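You operate a simulated robot arm through the tools that you are given. There is no shell and no other tool.

Carry out the task below with a simulated two-armed robot. There is one attempt and no reset: what you move stays moved.

JOB
Pick up the tall white plug with one hand, pass it to the other hand and put it on the low shelf of the air bay.
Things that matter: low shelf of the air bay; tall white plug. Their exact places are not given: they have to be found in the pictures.

The check looks at the end state, three seconds after you hand in, the way a careful person would. Anything else that was tipped, shoved, dropped, spilled or broken makes it a failure.

ROBOT AND FRAMES
Two 7-joint arms with three-finger grippers on one trunk, on a base that moves. Base frame: it is fixed to the floor where the robot stands at the start and does not move with it; the origin is under the middle of the robot, x ahead of it, y to its left, z up; the surface under the hand at the start is at about z = 90. Units: cm, degrees, N and s.
The left shoulder is at the start at [7.8, 12.6, 115.7], the right one opposite. With the tool pointing down near the work surface each hand reaches from about 36 to 84 cm from the robot's upright axis, wherever it stands, measured 20 degrees to its own side. Places, roughly: low shelf of the air bay [-170, 250, 20]; tall white plug (5x5x13 cm) [80, 0, 90]. Payload 2.94 kg a hand.
Tool frame (each hand has its own): the origin (TCP) lies between the finger pads and is the grasp point; the fingertips stand 3 cm ahead of it; z points along the fingers, y is the line along which they close. The gripper opens to 12.8 cm; its body begins 9.3 cm behind the TCP.
Orientation is told as [roll, pitch, yaw] about the base's x, y, z axes, in that order, counted from this pose: with the fingers straight down and closing along the base's y, the tool's x points along the base's -x, its y along +y and its z along -z.

CONTROLS
- The arms move only by the tool play_rows. It takes "left_moves", "right_moves" or both (then of equal length, played together; a hand with none holds still); each is one flat list of numbers, 7 for each row, row after row: the shift along the tool's x, y, z in cm, then the turn, a rotation vector about the tool's x, y, z in degrees, then the opening, from 0 (shut) to 1 (fully open). In form: [x, y, z, ax, ay, az, gripper, x, y, z, ax, ay, az, gripper, ...]. A call has 1 to 20 rows; each row is the pose to reach, as a shift and turn from the pose commanded when the call began, along the tool's axes at that moment. Rows are played at 5 a second. More than 5 cm and 8.6 degrees between two rows, or a gripper value outside its range, and nothing of the call is played. Where a pose cannot be reached the arm comes as near as it can. A force on the tool above 40 N (or 10 N above the force at the start of the call, whichever is more), or a blocked arm, ends the call early, and 0.2 s more pass. The fingers move at their own pace (about 8.42 cm/s each) and stop on an object; they squeeze with about 33 N. The grip force told is the motor's: it shows also when the fingers shut on nothing. Time passes only in rows, and 0.2 s behind the last, so rows that repeat a pose let the fingers close. It gives the time, the measured TCP pose, the force on the tool (base axes), the opening and the grip force at its end, in the units of the frame above (readings bear some noise), with the torque about the TCP (base axes, N m) and any sound that the robot's microphone picked up.
- Cameras (640 x 400 px; columns grow to the right, rows downward): "scene" is now at [21, -0.97, 133.92]; the picture's right is [-0.10, -0.99, 0.00], its down [-0.39, 0.04, -0.92] and it looks along [0.92, -0.09, -0.39] (base axes); focal length 275 px, centre (320, 200). "left" rides on the left gripper at [6.9, 1.5, -12] in its tool frame; the picture's right is [-0.22, 0.98, 0.00], its down [-0.82, -0.18, -0.54] and it looks along [-0.53, -0.12, 0.84] (tool axes); focal length 251 px, centre (320, 200). "right" rides on the right gripper at [6.9, -1.5, -12] in its tool frame; the picture's right is [0.21, 0.98, 0.00], its down [-0.82, 0.18, -0.54] and it looks along [-0.53, 0.12, 0.84] (tool axes); focal length 251 px, centre (320, 200).
- snapshot(camera): a new picture of that camera. It takes no simulated time.
- lift_body(by): moves the trunk up (or, below 0, down) by that many cm; the arms and the scene camera ride with it, the base frame stays. It gives what a move gives, with no picture.
- steer(legs): drives the robot by 1 to 6 legs, each [ahead, left, turn to the left] in cm, cm and degrees, along the robot's own axes; the way and the turn of a leg run together, so that a leg with both is an arc; at most 150 cm and 180 degrees a leg. The arms and the cameras ride along, it lands a little off, and it stops where it bumps. It gives what a move gives.
- turn_head(pan, tilt): turns the head with the scene camera to pan (to the left, within 80 degrees either way) and tilt (down, from -29 to 69), counted from straight ahead of the robot (the tilt from the chest, where the trunk bows). It gives what a move gives.
- point_at(camera, pixels): there is no depth. For up to 12 entries [column, row, z] of the newest picture of that camera ("zoom" is the newest enlarged one), the place [x, y] in the base frame at which the ray of that pixel passes the height z, good to about 0.2 cm. It takes no simulated time.
- enlarge(camera, box): a new picture of the part [left, top, right, bottom] of that camera's present view, enlarged. It takes no simulated time.
- hand_in(): hands the job in; it is judged then, once.

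Open the grippers and draw the arms clear of the work before you hand the job in, unless the task says otherwise.

The tools are called after "Request:" as a command line: name --argument value ..., lists and objects as JSON in quotes. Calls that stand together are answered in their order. play_rows: Moves the arms, as the interface text tells. Its arguments: {"type":"object","properties":{"left_moves":{"type":"array","items":{"type":"number"}},"right_moves":{"type":"array","items":{"type":"number"}}},"required":[]} The other tools are called the same way: lift_body (by) moves the trunk up or down; steer (legs) drives the base; turn_head (pan, tilt) turns the head that bears the scene camera; snapshot (camera) takes a picture; point_at (camera, pixels) gives the place at which the rays of pixels pass given heights; enlarge (camera, box) takes an enlarged picture of a part of a camera's view; hand_in () hands the job in.

At the start:

```text
clock: 0.0
left_position: [51.76, 22.21, 115.41]
left_ee_rot: [0.0, 0.0, 0.2]
left_wrist_force: [-0.6, 0.1, -0.5]
left_wrist_torque: [-0.01, 0.04, 0.0]
left_width: 12.81
left_grasp_force: 0.1
right_position: [38.81, -14.23, 117.36]
right_ee_rot: [0.0, 0.0, 0.0]
right_wrist_force: [0.9, 0.7, -0.6]
right_wrist_torque: [0.0, 0.03, -0.01]
right_width: 12.8
right_grasp_force: 0.1
trunk travel left (down, up): [-37.5, 17.2]
robot x, y, heading: [0.32, -0.13, 0.1]
head pan, tilt (commanded): [-5.8, 22.8]
```

scene: 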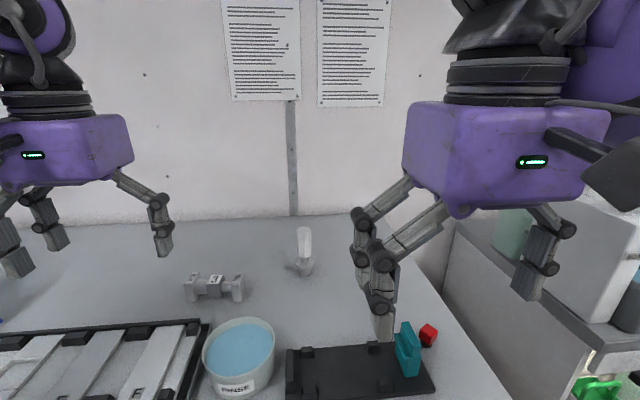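
right: 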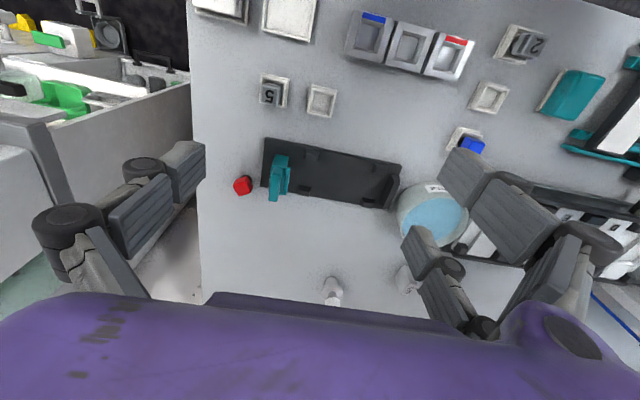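
left: 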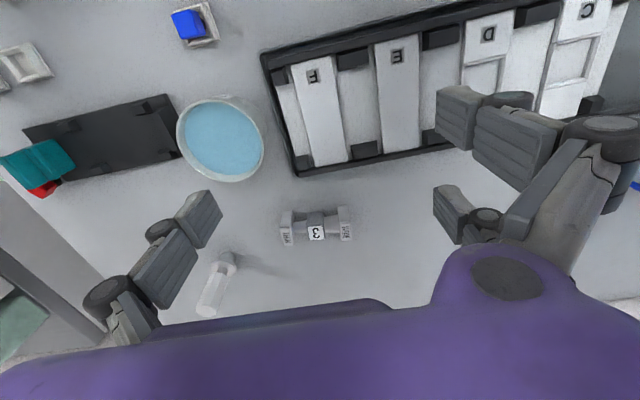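

The scene picture shows a tall white object at about (304, 248), near the weight marked 3. I enlarge that region to look at it closely.

Request:
enlarge --camera "scene" --box '[240, 200, 370, 300]'

Request:
enlarge --camera "left" --box '[160, 200, 320, 330]'

Request:
enlarge --camera "right" --box '[200, 120, 480, 310]'

```text
4.00 times, centred on (305, 250) of scene
```

zoom: 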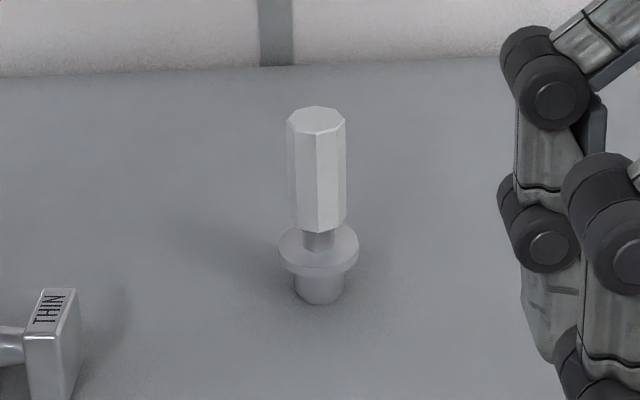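

```text
3.08 times, centred on (240, 265) of left
```

zoom: 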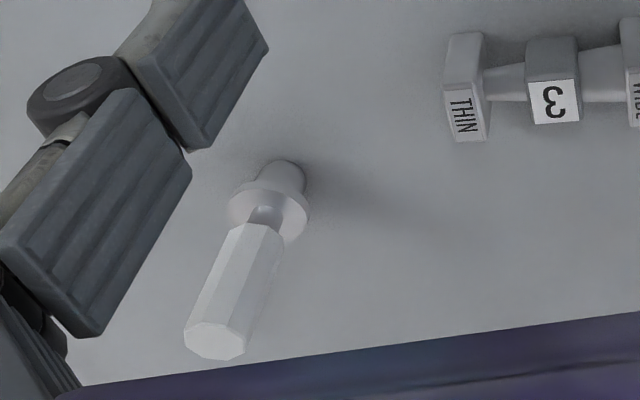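

```text
2.11 times, centred on (340, 215) of right
```

zoom: 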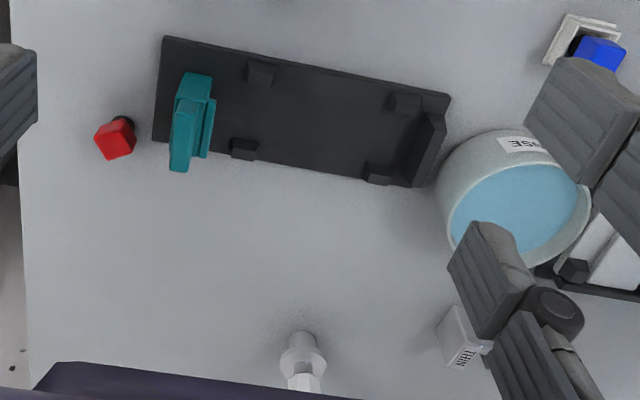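

The plug stands upright: a foot, a collar and an octagonal handle with its top at scene (304, 229) and its foot at (305, 274). I compute its position and read the papers on the wall.

Request:
point_at --camera "scene" --pixels '[[305, 272, 90], [305, 275, 90], [304, 229, 103], [297, 229, 103], [311, 229, 103], [295, 264, 93.5], [314, 264, 93.5], [215, 298, 90], [190, 300, 90], [242, 300, 90]]'

Request:
enlarge --camera "scene" --box '[215, 0, 305, 105]'

Request:
enlarge --camera "scene" --box '[310, 0, 395, 110]'

```text
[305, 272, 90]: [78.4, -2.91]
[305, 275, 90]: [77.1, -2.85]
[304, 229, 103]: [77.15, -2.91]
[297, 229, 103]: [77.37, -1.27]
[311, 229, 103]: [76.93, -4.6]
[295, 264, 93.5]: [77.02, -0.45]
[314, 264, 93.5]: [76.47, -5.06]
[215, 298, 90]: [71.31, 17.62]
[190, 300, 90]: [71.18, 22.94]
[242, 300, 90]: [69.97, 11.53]
```

```text
3.81 times, centred on (260, 52) of scene
```

zoom: 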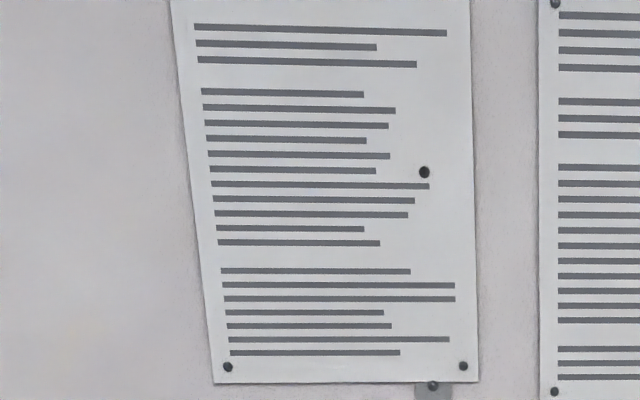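

```text
3.64 times, centred on (352, 55) of scene
```

zoom: 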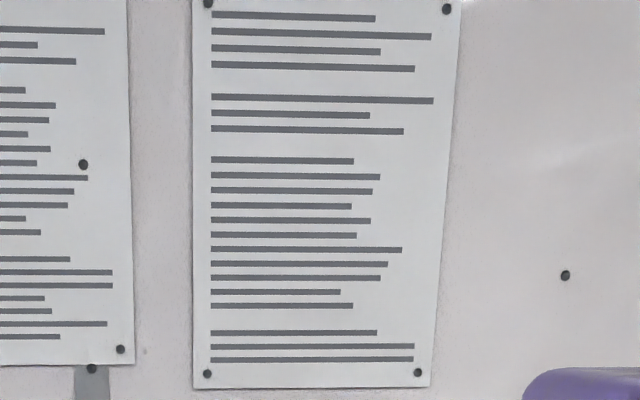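

The papers are meaningless; the plug stands at about [77, -2.9]. Before grasping I turn the head far to the left to look for the air bay behind the robot.

Request:
turn_head --pan 80 --tilt 25

Request:
snapshot --camera "scene"

```text
clock: 1.6
left_position: [51.78, 22.14, 115.53]
left_ee_rot: [0.0, 0.0, 0.1]
left_wrist_force: [1.1, -0.1, 0.1]
left_wrist_torque: [0.01, -0.02, 0.02]
left_width: 12.76
left_grasp_force: 0.0
right_position: [38.79, -14.27, 117.46]
right_ee_rot: [0.0, 0.0, -0.1]
right_wrist_force: [0.5, -0.7, 0.1]
right_wrist_torque: [0.02, 0.03, 0.0]
right_width: 12.81
right_grasp_force: 0.0
trunk travel left (down, up): [-37.5, 17.2]
robot x, y, heading: [0.05, -0.1, 0.3]
head pan, tilt (commanded): [80.0, 25.0]
```

```text
taken
```

scene: 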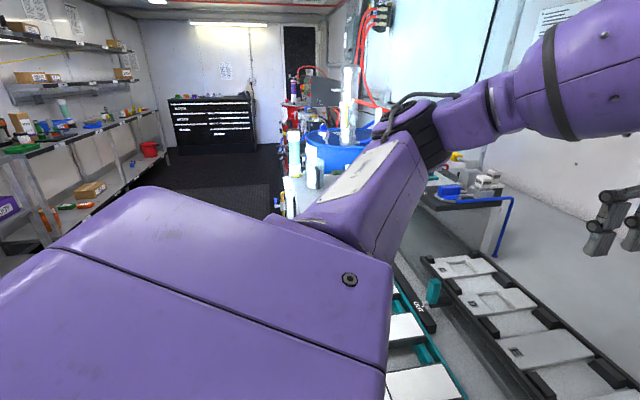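

A shelf unit stands at left in the picture, around (80, 170), in the direction of the air bay. I enlarge it.

Request:
enlarge --camera "scene" --box '[0, 0, 180, 250]'

Request:
enlarge --camera "scene" --box '[160, 30, 420, 230]'

Request:
point_at --camera "scene" --pixels '[[20, 270, 20], [60, 235, 20], [150, 165, 20], [40, 245, 0], [160, 160, 0]]'

```text
1.60 times, centred on (90, 125) of scene
```

zoom: 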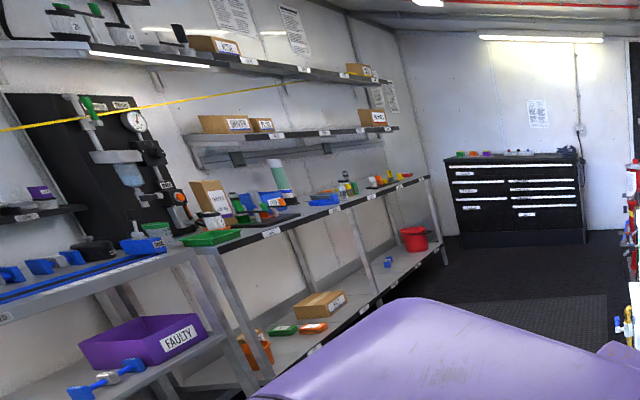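

```text
2.00 times, centred on (290, 130) of scene
```

zoom: 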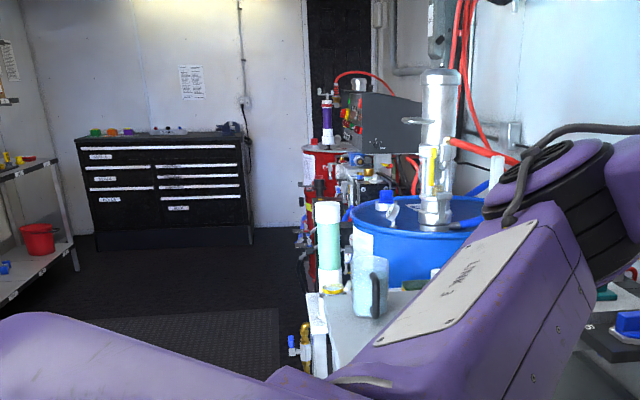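

```text
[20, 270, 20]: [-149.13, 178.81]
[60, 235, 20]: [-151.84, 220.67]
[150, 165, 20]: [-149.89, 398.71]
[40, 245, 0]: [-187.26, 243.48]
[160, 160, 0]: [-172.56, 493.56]
```

The bays along the left wall are visible and I will inspect them once there. First I examine the finger geometry in the wrist pictures, to plan the grasps.

Request:
enlarge --camera "left" --box '[400, 50, 640, 270]'

Request:
enlarge --camera "left" --box '[60, 160, 280, 340]'

Request:
turn_head --pan -5.8 --tilt 22.8

Request:
enlarge --camera "scene" --box '[330, 80, 640, 350]'

```text
1.82 times, centred on (520, 160) of left
```

zoom: 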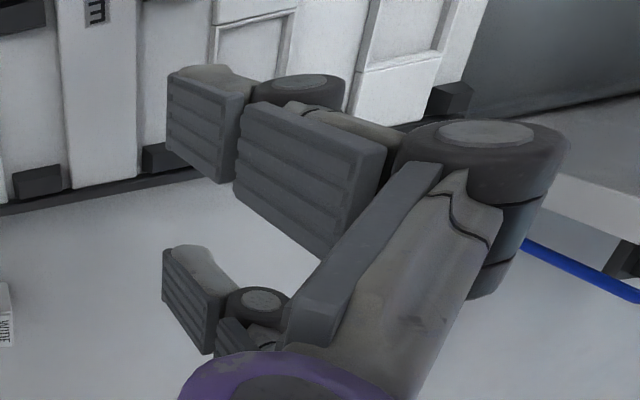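

```text
2.22 times, centred on (170, 250) of left
```

zoom: 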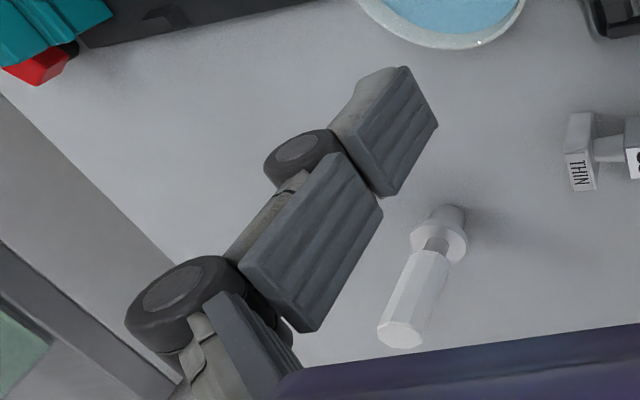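

```text
clock: 3.2
left_position: [51.7, 22.3, 115.57]
left_ee_rot: [0.0, 0.0, 0.1]
left_wrist_force: [0.5, 0.4, -1.0]
left_wrist_torque: [0.01, -0.03, 0.01]
left_width: 12.8
left_grasp_force: 0.1
right_position: [38.77, -14.27, 117.36]
right_ee_rot: [0.0, 0.0, 0.1]
right_wrist_force: [0.9, 0.7, 0.2]
right_wrist_torque: [0.03, 0.01, 0.01]
right_width: 12.79
right_grasp_force: 0.1
trunk travel left (down, up): [-37.5, 17.2]
robot x, y, heading: [0.31, -0.2, -0.1]
head pan, tilt (commanded): [-5.8, 22.8]
```

```text
1.48 times, centred on (485, 215) of scene
```

zoom: 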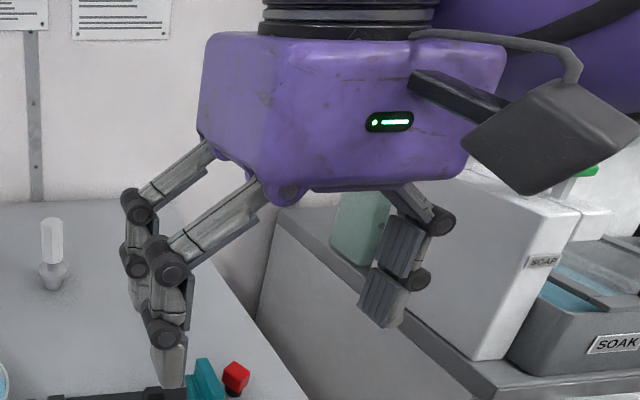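

I measure the finger positions at tip height (z ≈ 112.4) from the left wrist picture.

Request:
point_at --camera "left" --pixels '[[436.5, 97, 112.4], [436, 131, 112.4], [433.7, 187.5, 112.4], [433, 217.7, 112.4], [219, 213, 112.4], [208, 190, 112.4], [176, 247, 112.4], [193, 256, 112.4]]'

Request:
point_at --camera "scene" --pixels '[[305, 272, 90], [304, 229, 103]]'

```text
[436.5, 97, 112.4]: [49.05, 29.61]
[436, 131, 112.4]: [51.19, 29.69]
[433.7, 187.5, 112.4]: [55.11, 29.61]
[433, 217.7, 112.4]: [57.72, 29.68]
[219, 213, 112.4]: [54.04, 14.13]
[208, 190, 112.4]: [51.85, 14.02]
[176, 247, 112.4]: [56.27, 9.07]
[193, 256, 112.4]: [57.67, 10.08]
```

```text
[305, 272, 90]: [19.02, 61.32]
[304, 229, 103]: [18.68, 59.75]
```

The handle is about 3.3 cm wide and the two paired fingers look to be roughly 4 cm apart. I close the left hand in the air to about the handle's width and look at how the fingers lie.

Request:
play_rows --left_moves '[0, 0, 0, 0, 0, 0, 0.26, 0, 0, 0, 0, 0, 0, 0.26, 0, 0, 0, 0, 0, 0, 0.26, 0, 0, 0, 0, 0, 0, 0.26]'

Request:
snapshot --camera "left"

Request:
snapshot --camera "scene"

```text
clock: 4.2
left_position: [51.87, 22.2, 115.44]
left_ee_rot: [0.0, 0.0, 0.1]
left_wrist_force: [0.3, 0.4, -1.1]
left_wrist_torque: [0.0, 0.01, 0.02]
left_width: 3.31
left_grasp_force: 0.1
right_position: [38.73, -14.27, 117.37]
right_ee_rot: [0.1, 0.0, -0.1]
right_wrist_force: [-0.2, -0.5, 0.3]
right_wrist_torque: [0.01, -0.01, -0.01]
right_width: 12.8
right_grasp_force: 0.0
trunk travel left (down, up): [-37.5, 17.2]
robot x, y, heading: [-0.01, 0.14, 0.3]
head pan, tilt (commanded): [-5.8, 22.8]
```

```text
taken
```

left: 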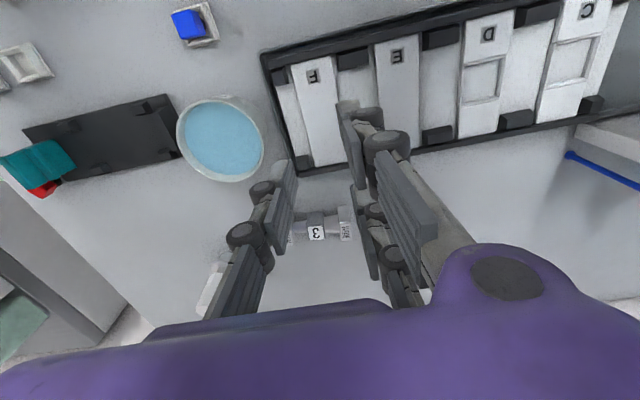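

```text
taken
```

scene: 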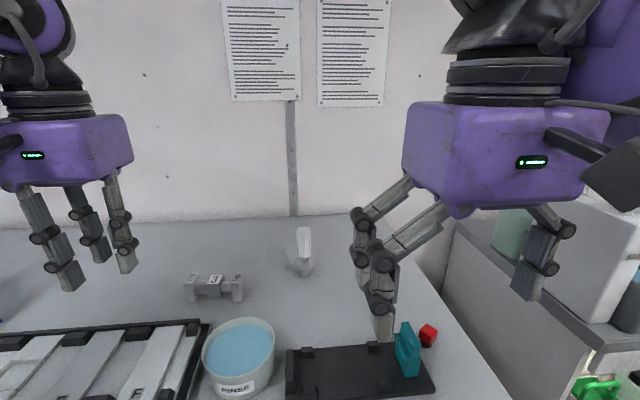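

Request:
enlarge --camera "left" --box '[180, 80, 500, 320]'

Request:
enlarge --camera "scene" --box '[0, 90, 180, 310]'

```text
1.67 times, centred on (340, 200) of left
```

zoom: 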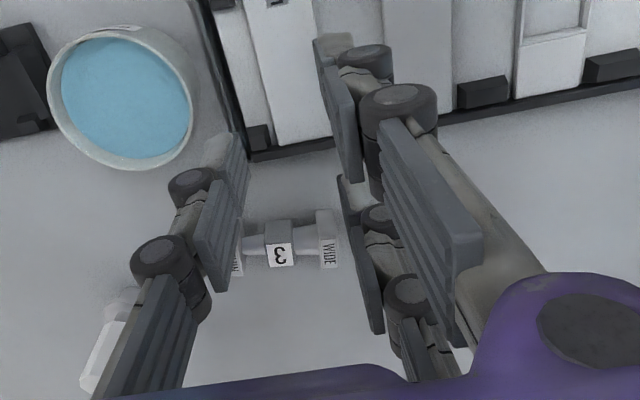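

```text
1.82 times, centred on (90, 200) of scene
```

zoom: 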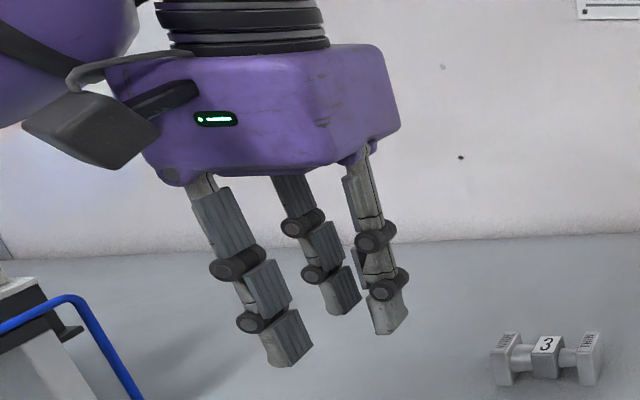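

I zoom in on the finger pads to measure the gap between the paired fingers while nearly closed.

Request:
enlarge --camera "left" --box '[300, 85, 460, 295]'

Request:
enlarge --camera "left" --box '[230, 140, 330, 260]'

```text
1.90 times, centred on (380, 190) of left
```

zoom: 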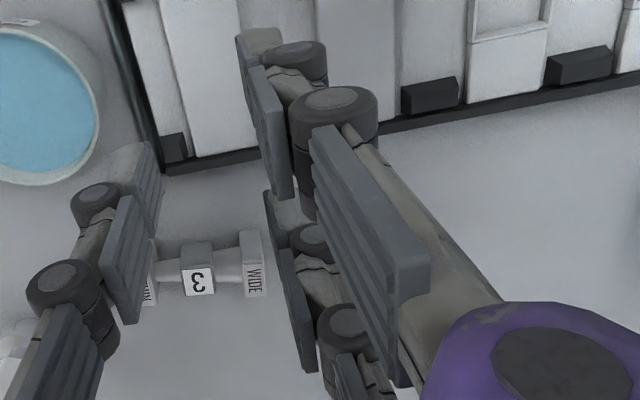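

```text
3.33 times, centred on (280, 200) of left
```

zoom: 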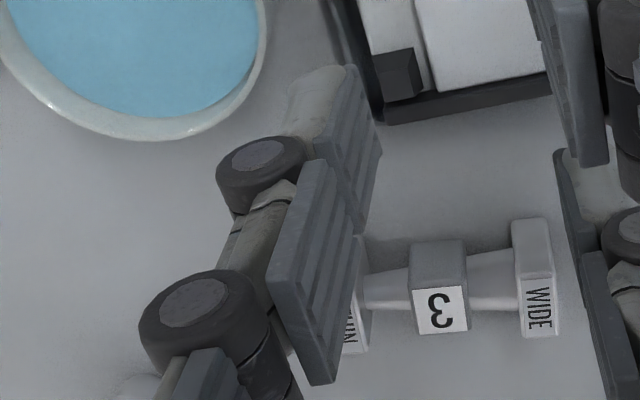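

Request:
enlarge --camera "left" --box '[325, 90, 385, 150]'

Request:
enlarge --camera "left" --box '[335, 170, 395, 230]'

Request:
point_at --camera "left" --pixels '[[335.3, 104.2, 112.4], [342.1, 137.4, 112.4], [350, 184.7, 112.4], [360, 216.3, 112.4], [288.4, 160.4, 112.4], [298.6, 185, 112.4]]'

```text
6.67 times, centred on (355, 120) of left
```

zoom: 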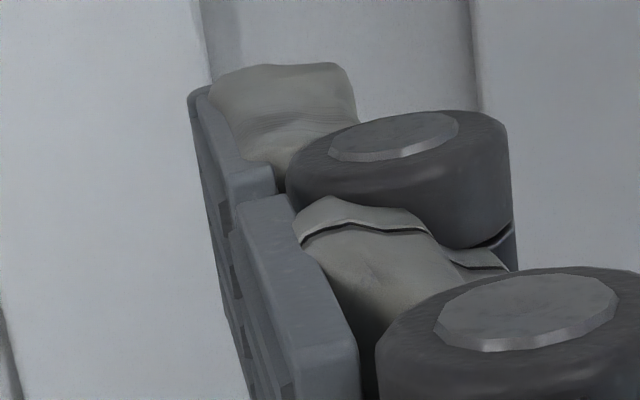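

```text
6.67 times, centred on (365, 200) of left
```

zoom: 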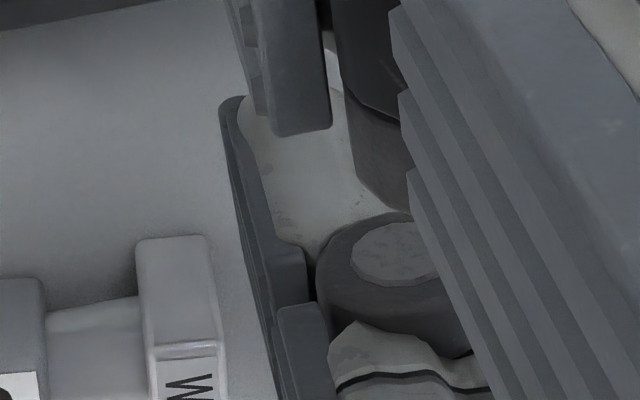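

```text
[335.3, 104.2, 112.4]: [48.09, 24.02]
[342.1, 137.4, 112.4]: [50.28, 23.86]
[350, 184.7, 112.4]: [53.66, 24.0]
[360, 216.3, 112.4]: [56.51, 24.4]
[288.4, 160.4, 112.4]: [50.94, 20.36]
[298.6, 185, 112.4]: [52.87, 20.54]
```

The pads are about 1.9 cm wide with a gap of about 3.6 cm between the paired ones, so the 3.3 cm handle must be gripped across, and the 5 cm collar can be gripped along. I measure the gripper body and the table surroundings next.

Request:
point_at --camera "scene" --pixels '[[457, 201, 126.7], [573, 205, 126.7], [404, 168, 126.7], [95.5, 183.5, 124.7], [134, 159, 124.7], [5, 189, 124.7], [400, 232, 90], [440, 290, 90], [505, 395, 90], [320, 216, 90], [240, 330, 96], [240, 390, 96]]'

Request:
turn_head --pan -10 --tilt 60

Request:
snapshot --camera "scene"

```text
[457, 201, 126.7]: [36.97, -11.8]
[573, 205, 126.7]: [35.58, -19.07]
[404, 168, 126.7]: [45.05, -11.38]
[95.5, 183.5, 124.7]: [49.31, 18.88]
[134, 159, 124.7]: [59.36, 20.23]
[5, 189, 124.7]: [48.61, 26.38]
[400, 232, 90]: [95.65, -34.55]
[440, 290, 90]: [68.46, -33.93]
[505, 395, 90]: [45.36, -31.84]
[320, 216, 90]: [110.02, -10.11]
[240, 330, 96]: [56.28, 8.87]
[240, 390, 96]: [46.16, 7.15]
```

```text
clock: 5.2
left_position: [51.67, 22.23, 115.61]
left_ee_rot: [0.0, 0.0, 0.1]
left_wrist_force: [-1.5, -0.2, 0.6]
left_wrist_torque: [-0.02, 0.0, 0.0]
left_width: 3.32
left_grasp_force: 0.0
right_position: [38.65, -14.26, 117.27]
right_ee_rot: [0.0, -0.1, 0.1]
right_wrist_force: [-0.3, -0.4, -0.8]
right_wrist_torque: [0.0, 0.0, -0.01]
right_width: 12.79
right_grasp_force: 0.0
trunk travel left (down, up): [-37.5, 17.2]
robot x, y, heading: [0.51, -0.29, 0.2]
head pan, tilt (commanded): [-10.0, 60.0]
```

```text
taken
```

scene: 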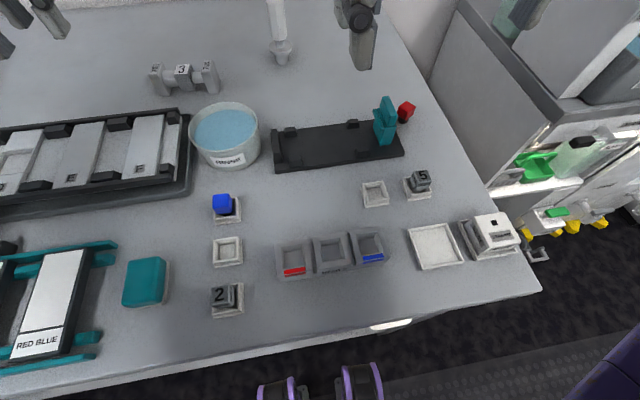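

From above the table is clear to the right of the plug out to its edge at y ≈ -33. I locate the table's front edge and the other objects, to see whether I can drive closer.

Request:
point_at --camera "scene" --pixels '[[300, 345, 90], [100, 385, 90], [540, 290, 90], [281, 50, 90], [279, 60, 90], [385, 140, 90], [405, 155, 90], [350, 125, 91], [385, 98, 97], [406, 105, 94], [216, 85, 90], [150, 85, 90]]'

Request:
enlarge --camera "scene" --box '[230, 0, 340, 80]'

```text
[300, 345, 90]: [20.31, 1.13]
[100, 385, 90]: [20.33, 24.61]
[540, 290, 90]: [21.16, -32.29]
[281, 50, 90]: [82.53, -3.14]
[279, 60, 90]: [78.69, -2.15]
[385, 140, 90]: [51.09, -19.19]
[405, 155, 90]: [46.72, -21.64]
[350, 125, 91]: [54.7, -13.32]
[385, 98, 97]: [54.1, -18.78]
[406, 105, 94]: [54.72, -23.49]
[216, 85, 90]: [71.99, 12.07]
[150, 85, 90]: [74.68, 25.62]
```

```text
5.00 times, centred on (285, 40) of scene
```

zoom: 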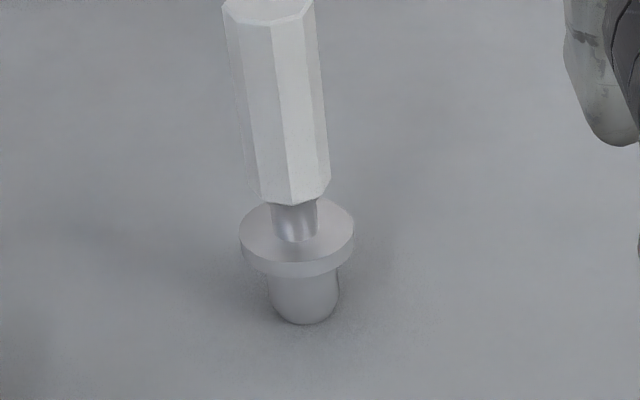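

The plug has a white handle about z 96–103, a thin collar near z 93.5 and a foot, and the table front edge is at x ≈ 20. I check how far out the upper parts of the fingers sit when nearly closed, using the left picture.

Request:
point_at --camera "left" --pixels '[[437.9, 237.4, 118], [437.9, 237.4, 120], [437.9, 237.4, 122], [375, 155, 118], [375, 155, 119.5], [419, 297, 120], [419, 297, 122], [235, 224, 118], [235, 224, 120], [205, 275, 120], [205, 275, 122], [346, 102, 112.4]]'

```text
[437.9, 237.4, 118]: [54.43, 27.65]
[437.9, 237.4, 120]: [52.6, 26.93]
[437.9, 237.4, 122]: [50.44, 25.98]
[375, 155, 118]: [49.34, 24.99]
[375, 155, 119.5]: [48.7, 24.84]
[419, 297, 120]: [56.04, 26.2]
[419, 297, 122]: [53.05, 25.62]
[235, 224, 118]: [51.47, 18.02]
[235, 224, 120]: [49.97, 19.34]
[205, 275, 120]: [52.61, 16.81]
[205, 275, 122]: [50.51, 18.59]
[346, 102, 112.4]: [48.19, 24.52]
```

The finger roots flare outward, which leaves room for a hand-over with one hand along the plug and the other across it. I look straight down to see the robot's own base, since the final placing is low.

Request:
turn_head --pan 0 --tilt 69

Request:
snapshot --camera "scene"

Request:
point_at --camera "scene" --pixels '[[320, 390, 0], [320, 360, 0], [200, 390, 0], [450, 390, 0], [320, 390, 30], [320, 330, 0]]'

```text
clock: 6.0
left_position: [51.63, 22.15, 115.51]
left_ee_rot: [0.1, -0.1, 0.0]
left_wrist_force: [-0.1, 0.4, 0.8]
left_wrist_torque: [0.03, -0.01, -0.03]
left_width: 3.32
left_grasp_force: 0.1
right_position: [38.7, -14.25, 117.43]
right_ee_rot: [0.0, -0.1, 0.0]
right_wrist_force: [-0.2, 0.5, 0.1]
right_wrist_torque: [-0.01, -0.01, -0.02]
right_width: 12.8
right_grasp_force: 0.0
trunk travel left (down, up): [-37.5, 17.2]
robot x, y, heading: [0.2, -0.24, 0.0]
head pan, tilt (commanded): [0.0, 68.8]
```

```text
taken
```

scene: 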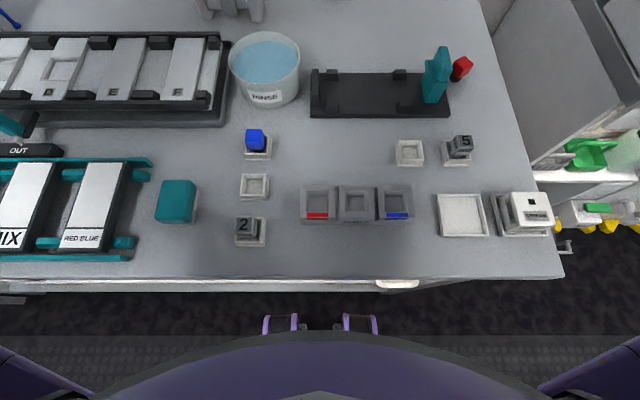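

```text
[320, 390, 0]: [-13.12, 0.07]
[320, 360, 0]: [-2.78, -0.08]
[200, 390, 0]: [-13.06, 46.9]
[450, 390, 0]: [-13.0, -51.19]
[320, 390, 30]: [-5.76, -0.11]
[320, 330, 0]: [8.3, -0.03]
```

The robot's base is narrow in front, so low reaches should be fine. Plan: the left hand grips the collar from above (fingers around the handle), the right hand then takes the handle across from the right side and places it. I move the left hand above the plug at [77.1, -3.3] with fingers half open, and the right hand slightly aside.

Request:
play_rows --left_moves '[-2.54, -2.55, 0, 0, 0, 0, 0.65, -5.08, -5.1, 0, 0, 0, 0, 0.65, -7.62, -7.65, 0, 0, 0, 0, 0.65, -10.16, -10.2, 0, 0, 0, 0, 0.65, -12.7, -12.75, 0, 0, 0, 0, 0.65, -15.24, -15.3, 0, 0, 0, 0, 0.65, -17.78, -17.85, 0, 0, 0, 0, 0.65, -20.32, -20.4, 0, 0, 0, 0, 0.65, -22.86, -22.95, 0, 0, 0, 0, 0.65, -25.4, -25.5, 0, 0, 0, 0, 0.65]' --right_moves '[0, -0.8, 0, 0, 0, 0, 0.5, 0, -1.6, 0, 0, 0, 0, 0.5, 0, -2.4, 0, 0, 0, 0, 0.5, 0, -3.2, 0, 0, 0, 0, 0.5, 0, -4, 0, 0, 0, 0, 0.5, 0, -4.8, 0, 0, 0, 0, 0.5, 0, -5.6, 0, 0, 0, 0, 0.5, 0, -6.4, 0, 0, 0, 0, 0.5, 0, -7.2, 0, 0, 0, 0, 0.5, 0, -8, 0, 0, 0, 0, 0.5]'

Request:
turn_head --pan -2 --tilt 26

Request:
snapshot --camera "scene"

Request:
snapshot --camera "left"

```text
clock: 8.2
left_position: [74.75, -0.88, 115.37]
left_ee_rot: [-0.1, 0.1, 0.3]
left_wrist_force: [0.8, 0.8, 0.0]
left_wrist_torque: [-0.06, 0.0, -0.04]
left_width: 8.32
left_grasp_force: 0.2
left hand out of reach, approached as far as the arm can: row 10
right_position: [38.71, -21.93, 117.39]
right_ee_rot: [-0.1, 0.1, 0.1]
right_wrist_force: [0.5, -0.2, -1.0]
right_wrist_torque: [-0.08, -0.01, 0.02]
right_width: 6.42
right_grasp_force: 0.0
trunk travel left (down, up): [-37.5, 17.2]
robot x, y, heading: [0.12, 0.05, 0.2]
head pan, tilt (commanded): [0.0, 68.8]
```

```text
clock: 9.2
left_position: [74.81, -1.28, 115.34]
left_ee_rot: [0.0, 0.0, 0.2]
left_wrist_force: [-0.7, -0.4, 0.3]
left_wrist_torque: [-0.02, -0.01, -0.01]
left_width: 8.32
left_grasp_force: 0.1
right_position: [38.67, -22.07, 117.37]
right_ee_rot: [0.0, 0.0, 0.0]
right_wrist_force: [-0.9, 0.3, -0.2]
right_wrist_torque: [0.01, -0.02, -0.01]
right_width: 6.4
right_grasp_force: 0.0
trunk travel left (down, up): [-37.5, 17.2]
robot x, y, heading: [-0.25, 0.24, -0.0]
head pan, tilt (commanded): [-2.0, 26.0]
```

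```text
taken
```

scene: 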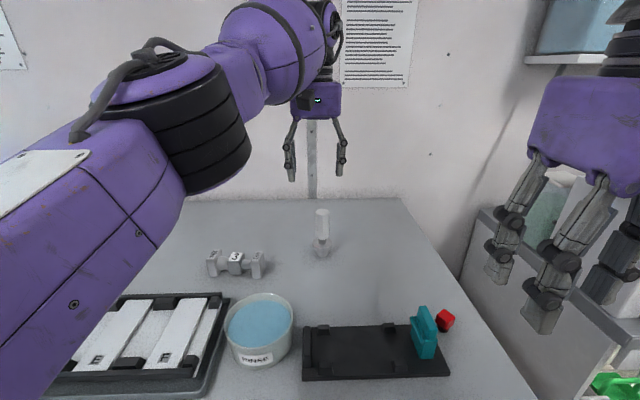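

```text
taken
```

left: 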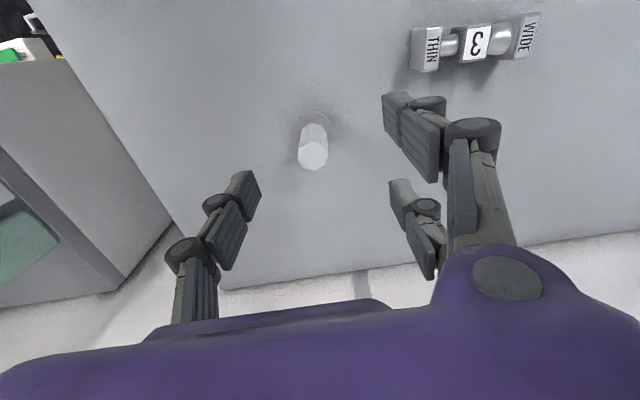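

The left arm ran out of reach at [74.8, -1.3], about 3 cm short. I will shift and turn the base slightly to the right to gain reach; first I look at the right side for obstacles.

Request:
turn_head --pan -65 --tilt 35

Request:
snapshot --camera "scene"

```text
clock: 10.6
left_position: [74.72, -1.29, 115.35]
left_ee_rot: [0.1, 0.0, 0.1]
left_wrist_force: [0.3, -0.7, -0.1]
left_wrist_torque: [0.01, 0.0, -0.01]
left_width: 8.33
left_grasp_force: 0.1
right_position: [38.65, -22.14, 117.34]
right_ee_rot: [0.1, 0.0, 0.0]
right_wrist_force: [-0.1, -0.2, 0.3]
right_wrist_torque: [-0.03, 0.02, 0.03]
right_width: 6.42
right_grasp_force: 0.1
trunk travel left (down, up): [-37.5, 17.2]
robot x, y, heading: [0.04, 0.04, 0.1]
head pan, tilt (commanded): [-65.0, 35.0]
```

```text
taken
```

scene: 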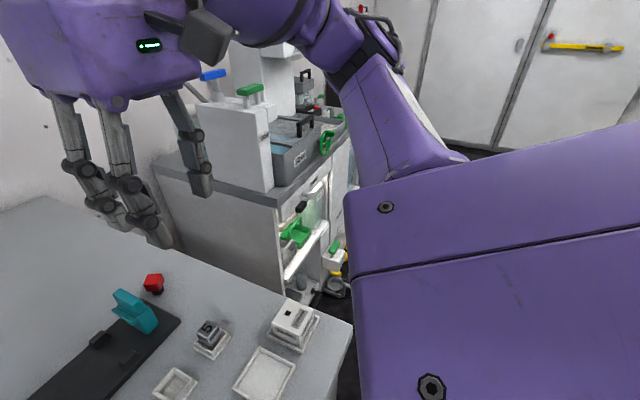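

Request:
point_at --camera "scene" --pixels '[[278, 205, 90], [345, 125, 90], [155, 165, 90], [330, 300, 0], [345, 285, 20]]'

```text
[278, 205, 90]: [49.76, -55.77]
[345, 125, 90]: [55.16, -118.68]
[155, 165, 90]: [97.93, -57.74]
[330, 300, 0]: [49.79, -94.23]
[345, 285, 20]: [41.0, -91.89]
```

The counter on the right starts beyond x 50 and y -56, so there is room. I pull the left hand back before driving.

Request:
play_rows --left_moves '[3, 1.5, 0, 0, 0, 0, 0.65, 6, 3, 0, 0, 0, 0, 0.65, 9, 4.5, 0, 0, 0, 0, 0.65, 12, 6, 0, 0, 0, 0, 0.65, 15, 8, 0, 0, 0, 0, 0.65, 18, 10, 0, 0, 0, 0, 0.65]'

Request:
steer --legs '[[0, -11, 0], [0, 0, -10]]'

Request:
turn_head --pan 10 --tilt 28

Request:
snapshot --camera "scene"

```text
clock: 12.0
left_position: [56.37, 8.41, 115.5]
left_ee_rot: [0.0, -0.1, 0.1]
left_wrist_force: [-0.2, 0.5, -0.1]
left_wrist_torque: [-0.01, -0.02, -0.01]
left_width: 8.29
left_grasp_force: 0.1
right_position: [38.49, -22.03, 117.33]
right_ee_rot: [-0.1, -0.1, 0.1]
right_wrist_force: [-0.6, 0.0, -0.1]
right_wrist_torque: [-0.06, -0.01, -0.01]
right_width: 6.38
right_grasp_force: 0.0
trunk travel left (down, up): [-37.5, 17.2]
robot x, y, heading: [0.1, -0.13, 0.0]
head pan, tilt (commanded): [-65.0, 35.0]
```

```text
clock: 14.3
left_position: [57.0, -12.7, 115.51]
left_ee_rot: [-0.1, 0.1, -9.8]
left_wrist_force: [0.6, -0.7, -0.3]
left_wrist_torque: [-0.01, 0.04, -0.01]
left_width: 8.31
left_grasp_force: 0.0
right_position: [34.43, -39.59, 117.29]
right_ee_rot: [0.0, 0.0, -10.1]
right_wrist_force: [0.1, -0.1, -0.2]
right_wrist_torque: [0.03, 0.0, -0.01]
right_width: 6.41
right_grasp_force: 0.0
trunk travel left (down, up): [-37.5, 17.2]
robot x, y, heading: [0.09, -11.09, -10.2]
head pan, tilt (commanded): [-65.0, 35.0]
```

```text
clock: 15.8
left_position: [57.07, -12.67, 115.48]
left_ee_rot: [0.1, 0.0, -9.9]
left_wrist_force: [-0.3, 0.1, -0.4]
left_wrist_torque: [-0.03, 0.01, -0.01]
left_width: 8.34
left_grasp_force: 0.0
right_position: [34.32, -39.62, 117.4]
right_ee_rot: [0.0, -0.1, -10.0]
right_wrist_force: [-0.2, -0.2, -0.6]
right_wrist_torque: [0.0, -0.01, 0.03]
right_width: 6.38
right_grasp_force: 0.1
trunk travel left (down, up): [-37.5, 17.2]
robot x, y, heading: [-0.19, -10.99, -9.9]
head pan, tilt (commanded): [10.0, 28.0]
```

```text
taken
```

scene: 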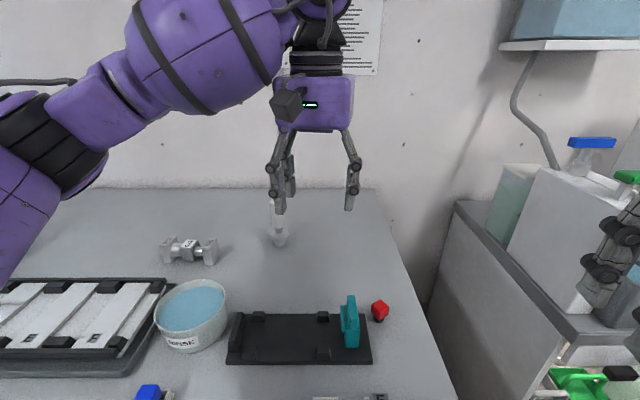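

The base has moved as wanted. I re-measure the plug from this new viewpoint.

Request:
enlarge --camera "scene" --box '[230, 190, 330, 260]'

Request:
snapshot --camera "left"

```text
5.71 times, centred on (280, 225) of scene
```

zoom: 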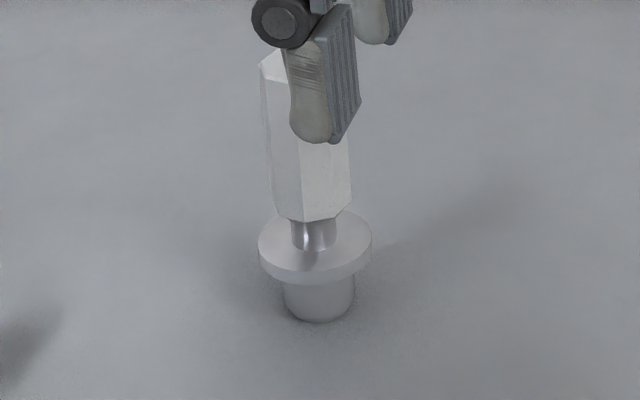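

```text
taken
```

left: 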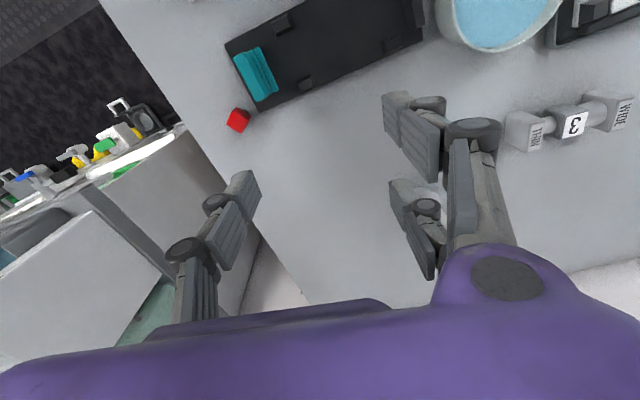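

Request:
point_at --camera "zoom" --pixels '[[318, 302, 90], [318, 306, 90], [258, 241, 93.9], [372, 241, 93.9], [315, 241, 93.9], [284, 300, 90], [354, 300, 90], [301, 221, 96]]'

```text
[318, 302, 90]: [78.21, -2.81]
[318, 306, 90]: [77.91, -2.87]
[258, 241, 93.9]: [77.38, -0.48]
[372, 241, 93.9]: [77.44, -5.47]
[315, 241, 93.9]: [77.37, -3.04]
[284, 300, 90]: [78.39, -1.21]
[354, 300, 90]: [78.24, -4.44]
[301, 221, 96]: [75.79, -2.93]
```

The collar centre is at about [77.4, -2.95] with a 5 cm diameter. I move the left hand over it, keeping the height.

Request:
play_rows --left_moves '[-2.3, 1.58, 0, 0, 0, 0, 0.65, -4.6, 3.16, 0, 0, 0, 0, 0.65, -6.9, 4.75, 0, 0, 0, 0, 0.65, -9.2, 6.33, 0, 0, 0, 0, 0.65, -11.5, 7.9, 0, 0, 0, 0, 0.65, -13.8, 9.5, 0, 0, 0, 0, 0.65, -16.1, 11.1, 0, 0, 0, 0, 0.65, -18.35, 12.66, 0, 0, 0, 0, 0.65, -18.35, 12.66, 0, 0, 0, 0, 0.65]'

Request:
snapshot --camera "left"

Request:
snapshot --camera "scene"

```text
clock: 17.8
left_position: [77.27, -3.27, 115.54]
left_ee_rot: [0.0, 0.1, -9.9]
left_wrist_force: [-0.4, 0.4, -0.3]
left_wrist_torque: [-0.03, -0.01, 0.01]
left_width: 8.29
left_grasp_force: 0.1
right_position: [34.37, -39.62, 117.39]
right_ee_rot: [0.0, -0.2, -10.0]
right_wrist_force: [0.0, 0.2, 0.3]
right_wrist_torque: [-0.06, 0.01, 0.01]
right_width: 6.41
right_grasp_force: 0.0
trunk travel left (down, up): [-37.5, 17.2]
robot x, y, heading: [0.14, -11.2, -10.0]
head pan, tilt (commanded): [10.0, 28.0]
```

```text
taken
```

left: 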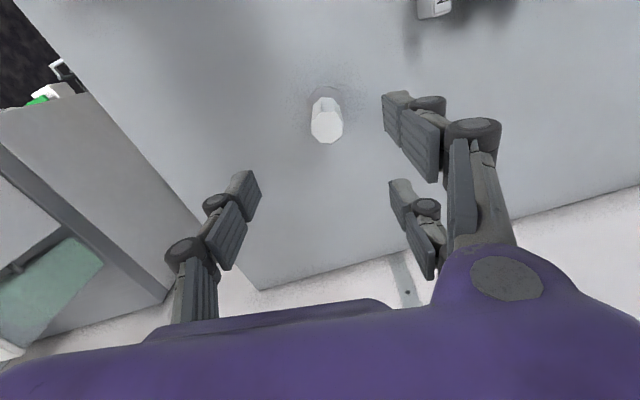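

```text
taken
```

scene: 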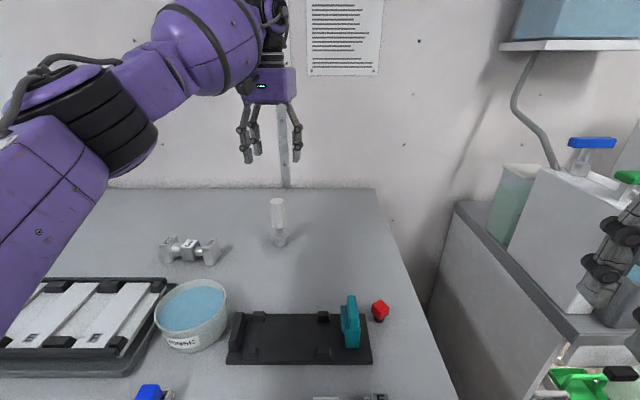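

The left camera shows the handle's top face at about (327, 127); I check that against my target.

Request:
enlarge --camera "left" --box '[280, 70, 380, 160]'

Request:
point_at --camera "left" --pixels '[[327, 127, 103], [311, 127, 103], [343, 127, 103], [327, 110, 103], [327, 143, 103]]'

```text
4.44 times, centred on (330, 115) of left
```

zoom: 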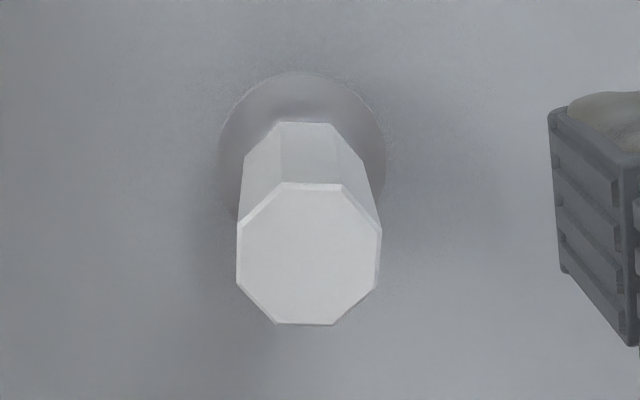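

```text
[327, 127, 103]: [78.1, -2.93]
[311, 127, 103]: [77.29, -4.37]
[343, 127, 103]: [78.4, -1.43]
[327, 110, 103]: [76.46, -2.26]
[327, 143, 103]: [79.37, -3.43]
```

Request:
enlarge --camera "scene" --box '[230, 185, 330, 255]'

```text
5.71 times, centred on (280, 220) of scene
```

zoom: 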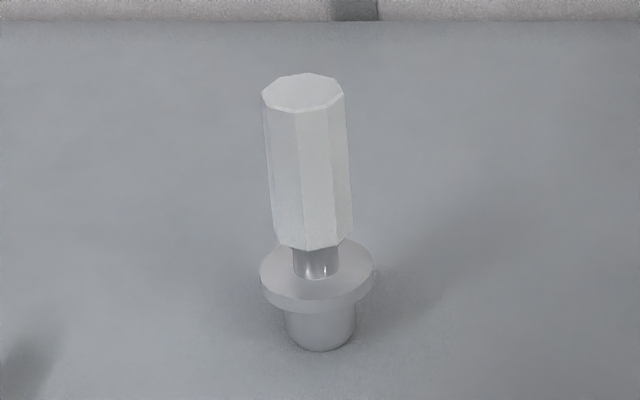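

Request:
point_at --camera "zoom" --pixels '[[303, 93, 103], [303, 72, 103], [303, 112, 103], [262, 92, 103], [344, 95, 103], [317, 270, 93.9], [317, 252, 93.9], [317, 303, 93], [319, 350, 90], [285, 331, 90], [355, 331, 90], [319, 331, 90]]'

```text
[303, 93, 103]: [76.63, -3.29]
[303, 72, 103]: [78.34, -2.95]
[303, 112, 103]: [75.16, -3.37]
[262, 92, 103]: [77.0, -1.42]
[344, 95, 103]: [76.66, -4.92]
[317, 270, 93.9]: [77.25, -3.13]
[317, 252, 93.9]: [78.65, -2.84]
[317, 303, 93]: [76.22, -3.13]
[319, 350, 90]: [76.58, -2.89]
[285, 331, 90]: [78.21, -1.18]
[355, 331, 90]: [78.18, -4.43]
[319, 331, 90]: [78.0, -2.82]
```

Combining both cameras, the handle's top is at about [78.35, -2.95, 102.1], so the plug is 1 cm farther than the target. I go down to z ≈ 108 while shifting 1 cm ahead, then look again.

Request:
play_rows --left_moves '[-0.3, 0.03, 2, 0, 0, 0, 0.65, -0.6, 0.06, 4, 0, 0, 0, 0.65, -1.0, 0.09, 6, 0, 0, 0, 0.65, -1.0, 0.09, 7.5, 0, 0, 0, 0.65, -1.0, 0.09, 7.5, 0, 0, 0, 0.65]'

Request:
enlarge --camera "left" --box '[220, 60, 460, 260]'

Request:
enlarge --camera "scene" --box '[215, 120, 345, 260]'

```text
clock: 19.0
left_position: [78.46, -3.43, 107.98]
left_ee_rot: [0.0, -0.1, -9.9]
left_wrist_force: [-0.1, 0.1, 0.2]
left_wrist_torque: [-0.01, -0.02, 0.01]
left_width: 8.27
left_grasp_force: 0.0
right_position: [34.29, -39.58, 117.36]
right_ee_rot: [0.0, -0.2, -10.1]
right_wrist_force: [-0.4, 0.0, 0.6]
right_wrist_torque: [-0.03, -0.03, -0.03]
right_width: 6.41
right_grasp_force: 0.2
trunk travel left (down, up): [-37.5, 17.2]
robot x, y, heading: [0.05, -11.12, -10.0]
head pan, tilt (commanded): [10.0, 28.0]
```

```text
2.00 times, centred on (340, 160) of left
```

zoom: 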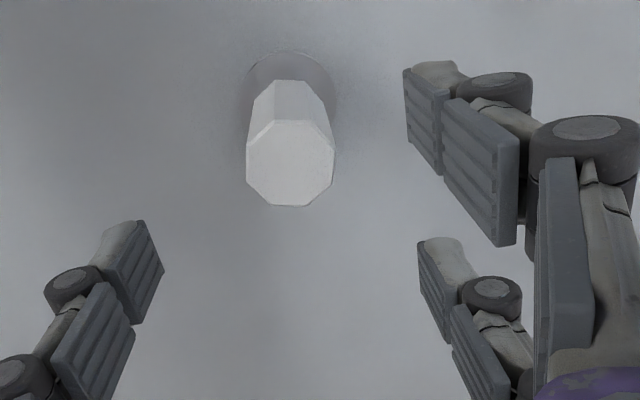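

```text
2.86 times, centred on (280, 190) of scene
```

zoom: 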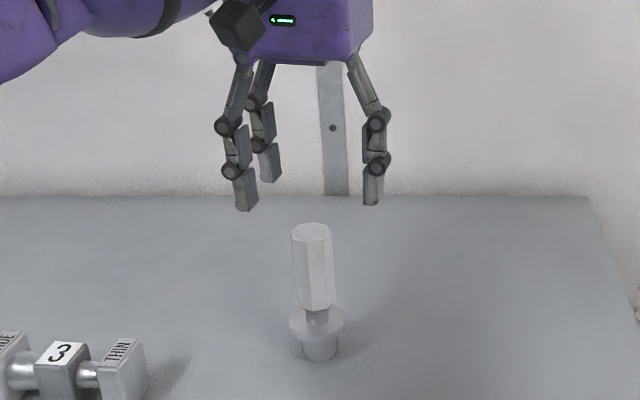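

Request:
snapshot --camera "left"

Request:
point_at --camera "left" --pixels '[[325, 141.5, 102.1], [325, 141.5, 103], [303, 141.5, 102.1], [347, 141.5, 102.1], [325, 120, 102.1], [325, 163, 102.1], [401, 105, 105.5], [417, 145, 105.5], [419, 124, 105.5], [300, 157, 105.5]]'

```text
taken
```

left: 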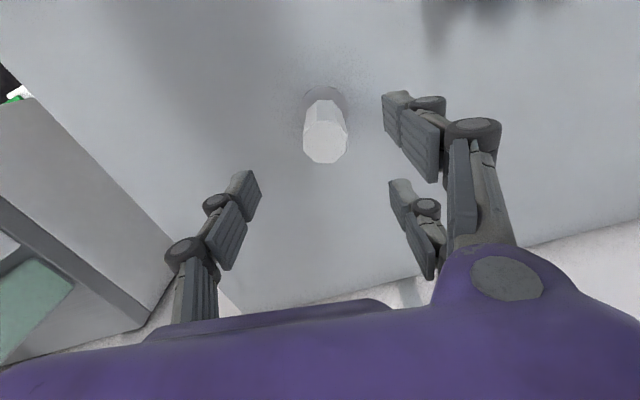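

```text
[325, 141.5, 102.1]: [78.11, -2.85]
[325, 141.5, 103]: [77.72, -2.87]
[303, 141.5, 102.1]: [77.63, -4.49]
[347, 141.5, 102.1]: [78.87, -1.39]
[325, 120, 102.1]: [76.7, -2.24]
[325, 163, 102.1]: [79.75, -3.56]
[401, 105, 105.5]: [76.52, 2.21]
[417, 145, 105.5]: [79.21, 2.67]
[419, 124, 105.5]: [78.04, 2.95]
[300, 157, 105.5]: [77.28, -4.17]
```

The plug axis is about [78.2, -2.9]; the hand is within 0.3 cm. I descend in small steps to z ≈ 97 with the fingers around the handle and check.

Request:
play_rows --left_moves '[0.1, 0.03, 1.5, 0, 0, 0, 0.65, 0.2, 0.07, 3, 0, 0, 0, 0.65, 0.3, 0.07, 4.5, 0, 0, 0, 0.65, 0.3, 0.07, 6, 0, 0, 0, 0.65, 0.3, 0.07, 7.5, 0, 0, 0, 0.65, 0.3, 0.07, 9, 0, 0, 0, 0.65, 0.3, 0.07, 10.5, 0, 0, 0, 0.65, 0.3, 0.07, 11, 0, 0, 0, 0.65, 0.3, 0.07, 11, 0, 0, 0, 0.65]'

Request:
snapshot --camera "left"

Request:
enlarge --camera "scene" --box '[215, 150, 345, 260]'

```text
clock: 21.0
left_position: [78.16, -3.54, 96.95]
left_ee_rot: [0.0, 0.0, -9.9]
left_wrist_force: [-1.0, -0.1, -0.1]
left_wrist_torque: [0.02, 0.01, -0.01]
left_width: 8.31
left_grasp_force: 0.1
right_position: [34.31, -39.52, 117.32]
right_ee_rot: [0.0, -0.1, -9.9]
right_wrist_force: [-0.1, 0.2, 0.0]
right_wrist_torque: [0.01, 0.03, 0.0]
right_width: 6.37
right_grasp_force: 0.1
trunk travel left (down, up): [-37.5, 17.2]
robot x, y, heading: [0.27, -11.39, -10.0]
head pan, tilt (commanded): [10.0, 28.0]
```

```text
taken
```

left: 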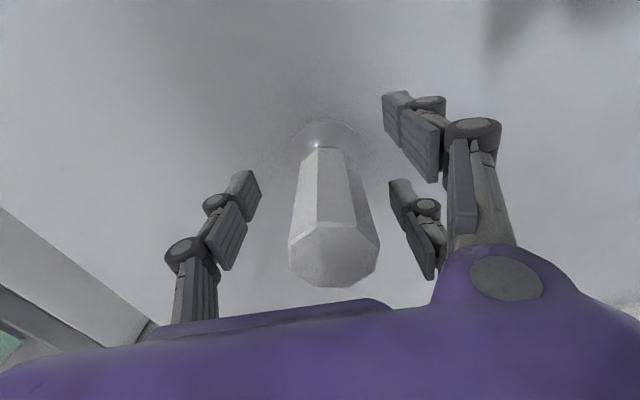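

```text
3.64 times, centred on (280, 205) of scene
```

zoom: 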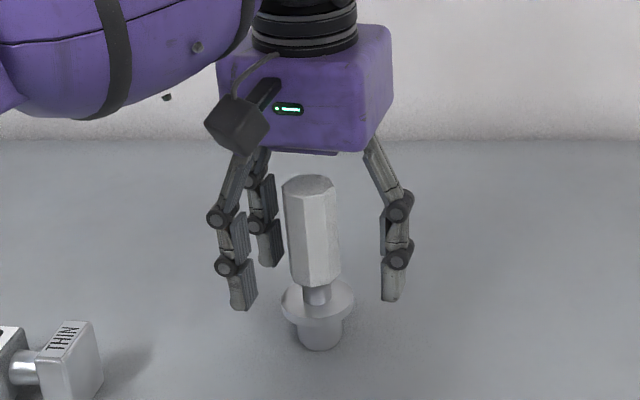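

Request:
enlarge --camera "left" --box '[270, 100, 390, 300]'

Request:
point_at --camera "left" --pixels '[[334, 254, 102.1], [325, 138, 93.3], [291, 138, 93.3], [360, 138, 93.3]]'

```text
2.00 times, centred on (330, 200) of left
```

zoom: 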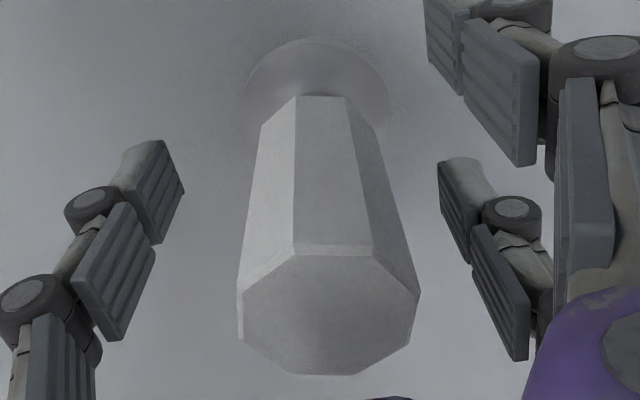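

```text
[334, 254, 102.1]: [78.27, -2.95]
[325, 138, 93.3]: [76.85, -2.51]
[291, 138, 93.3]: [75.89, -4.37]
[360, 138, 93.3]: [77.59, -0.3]
```

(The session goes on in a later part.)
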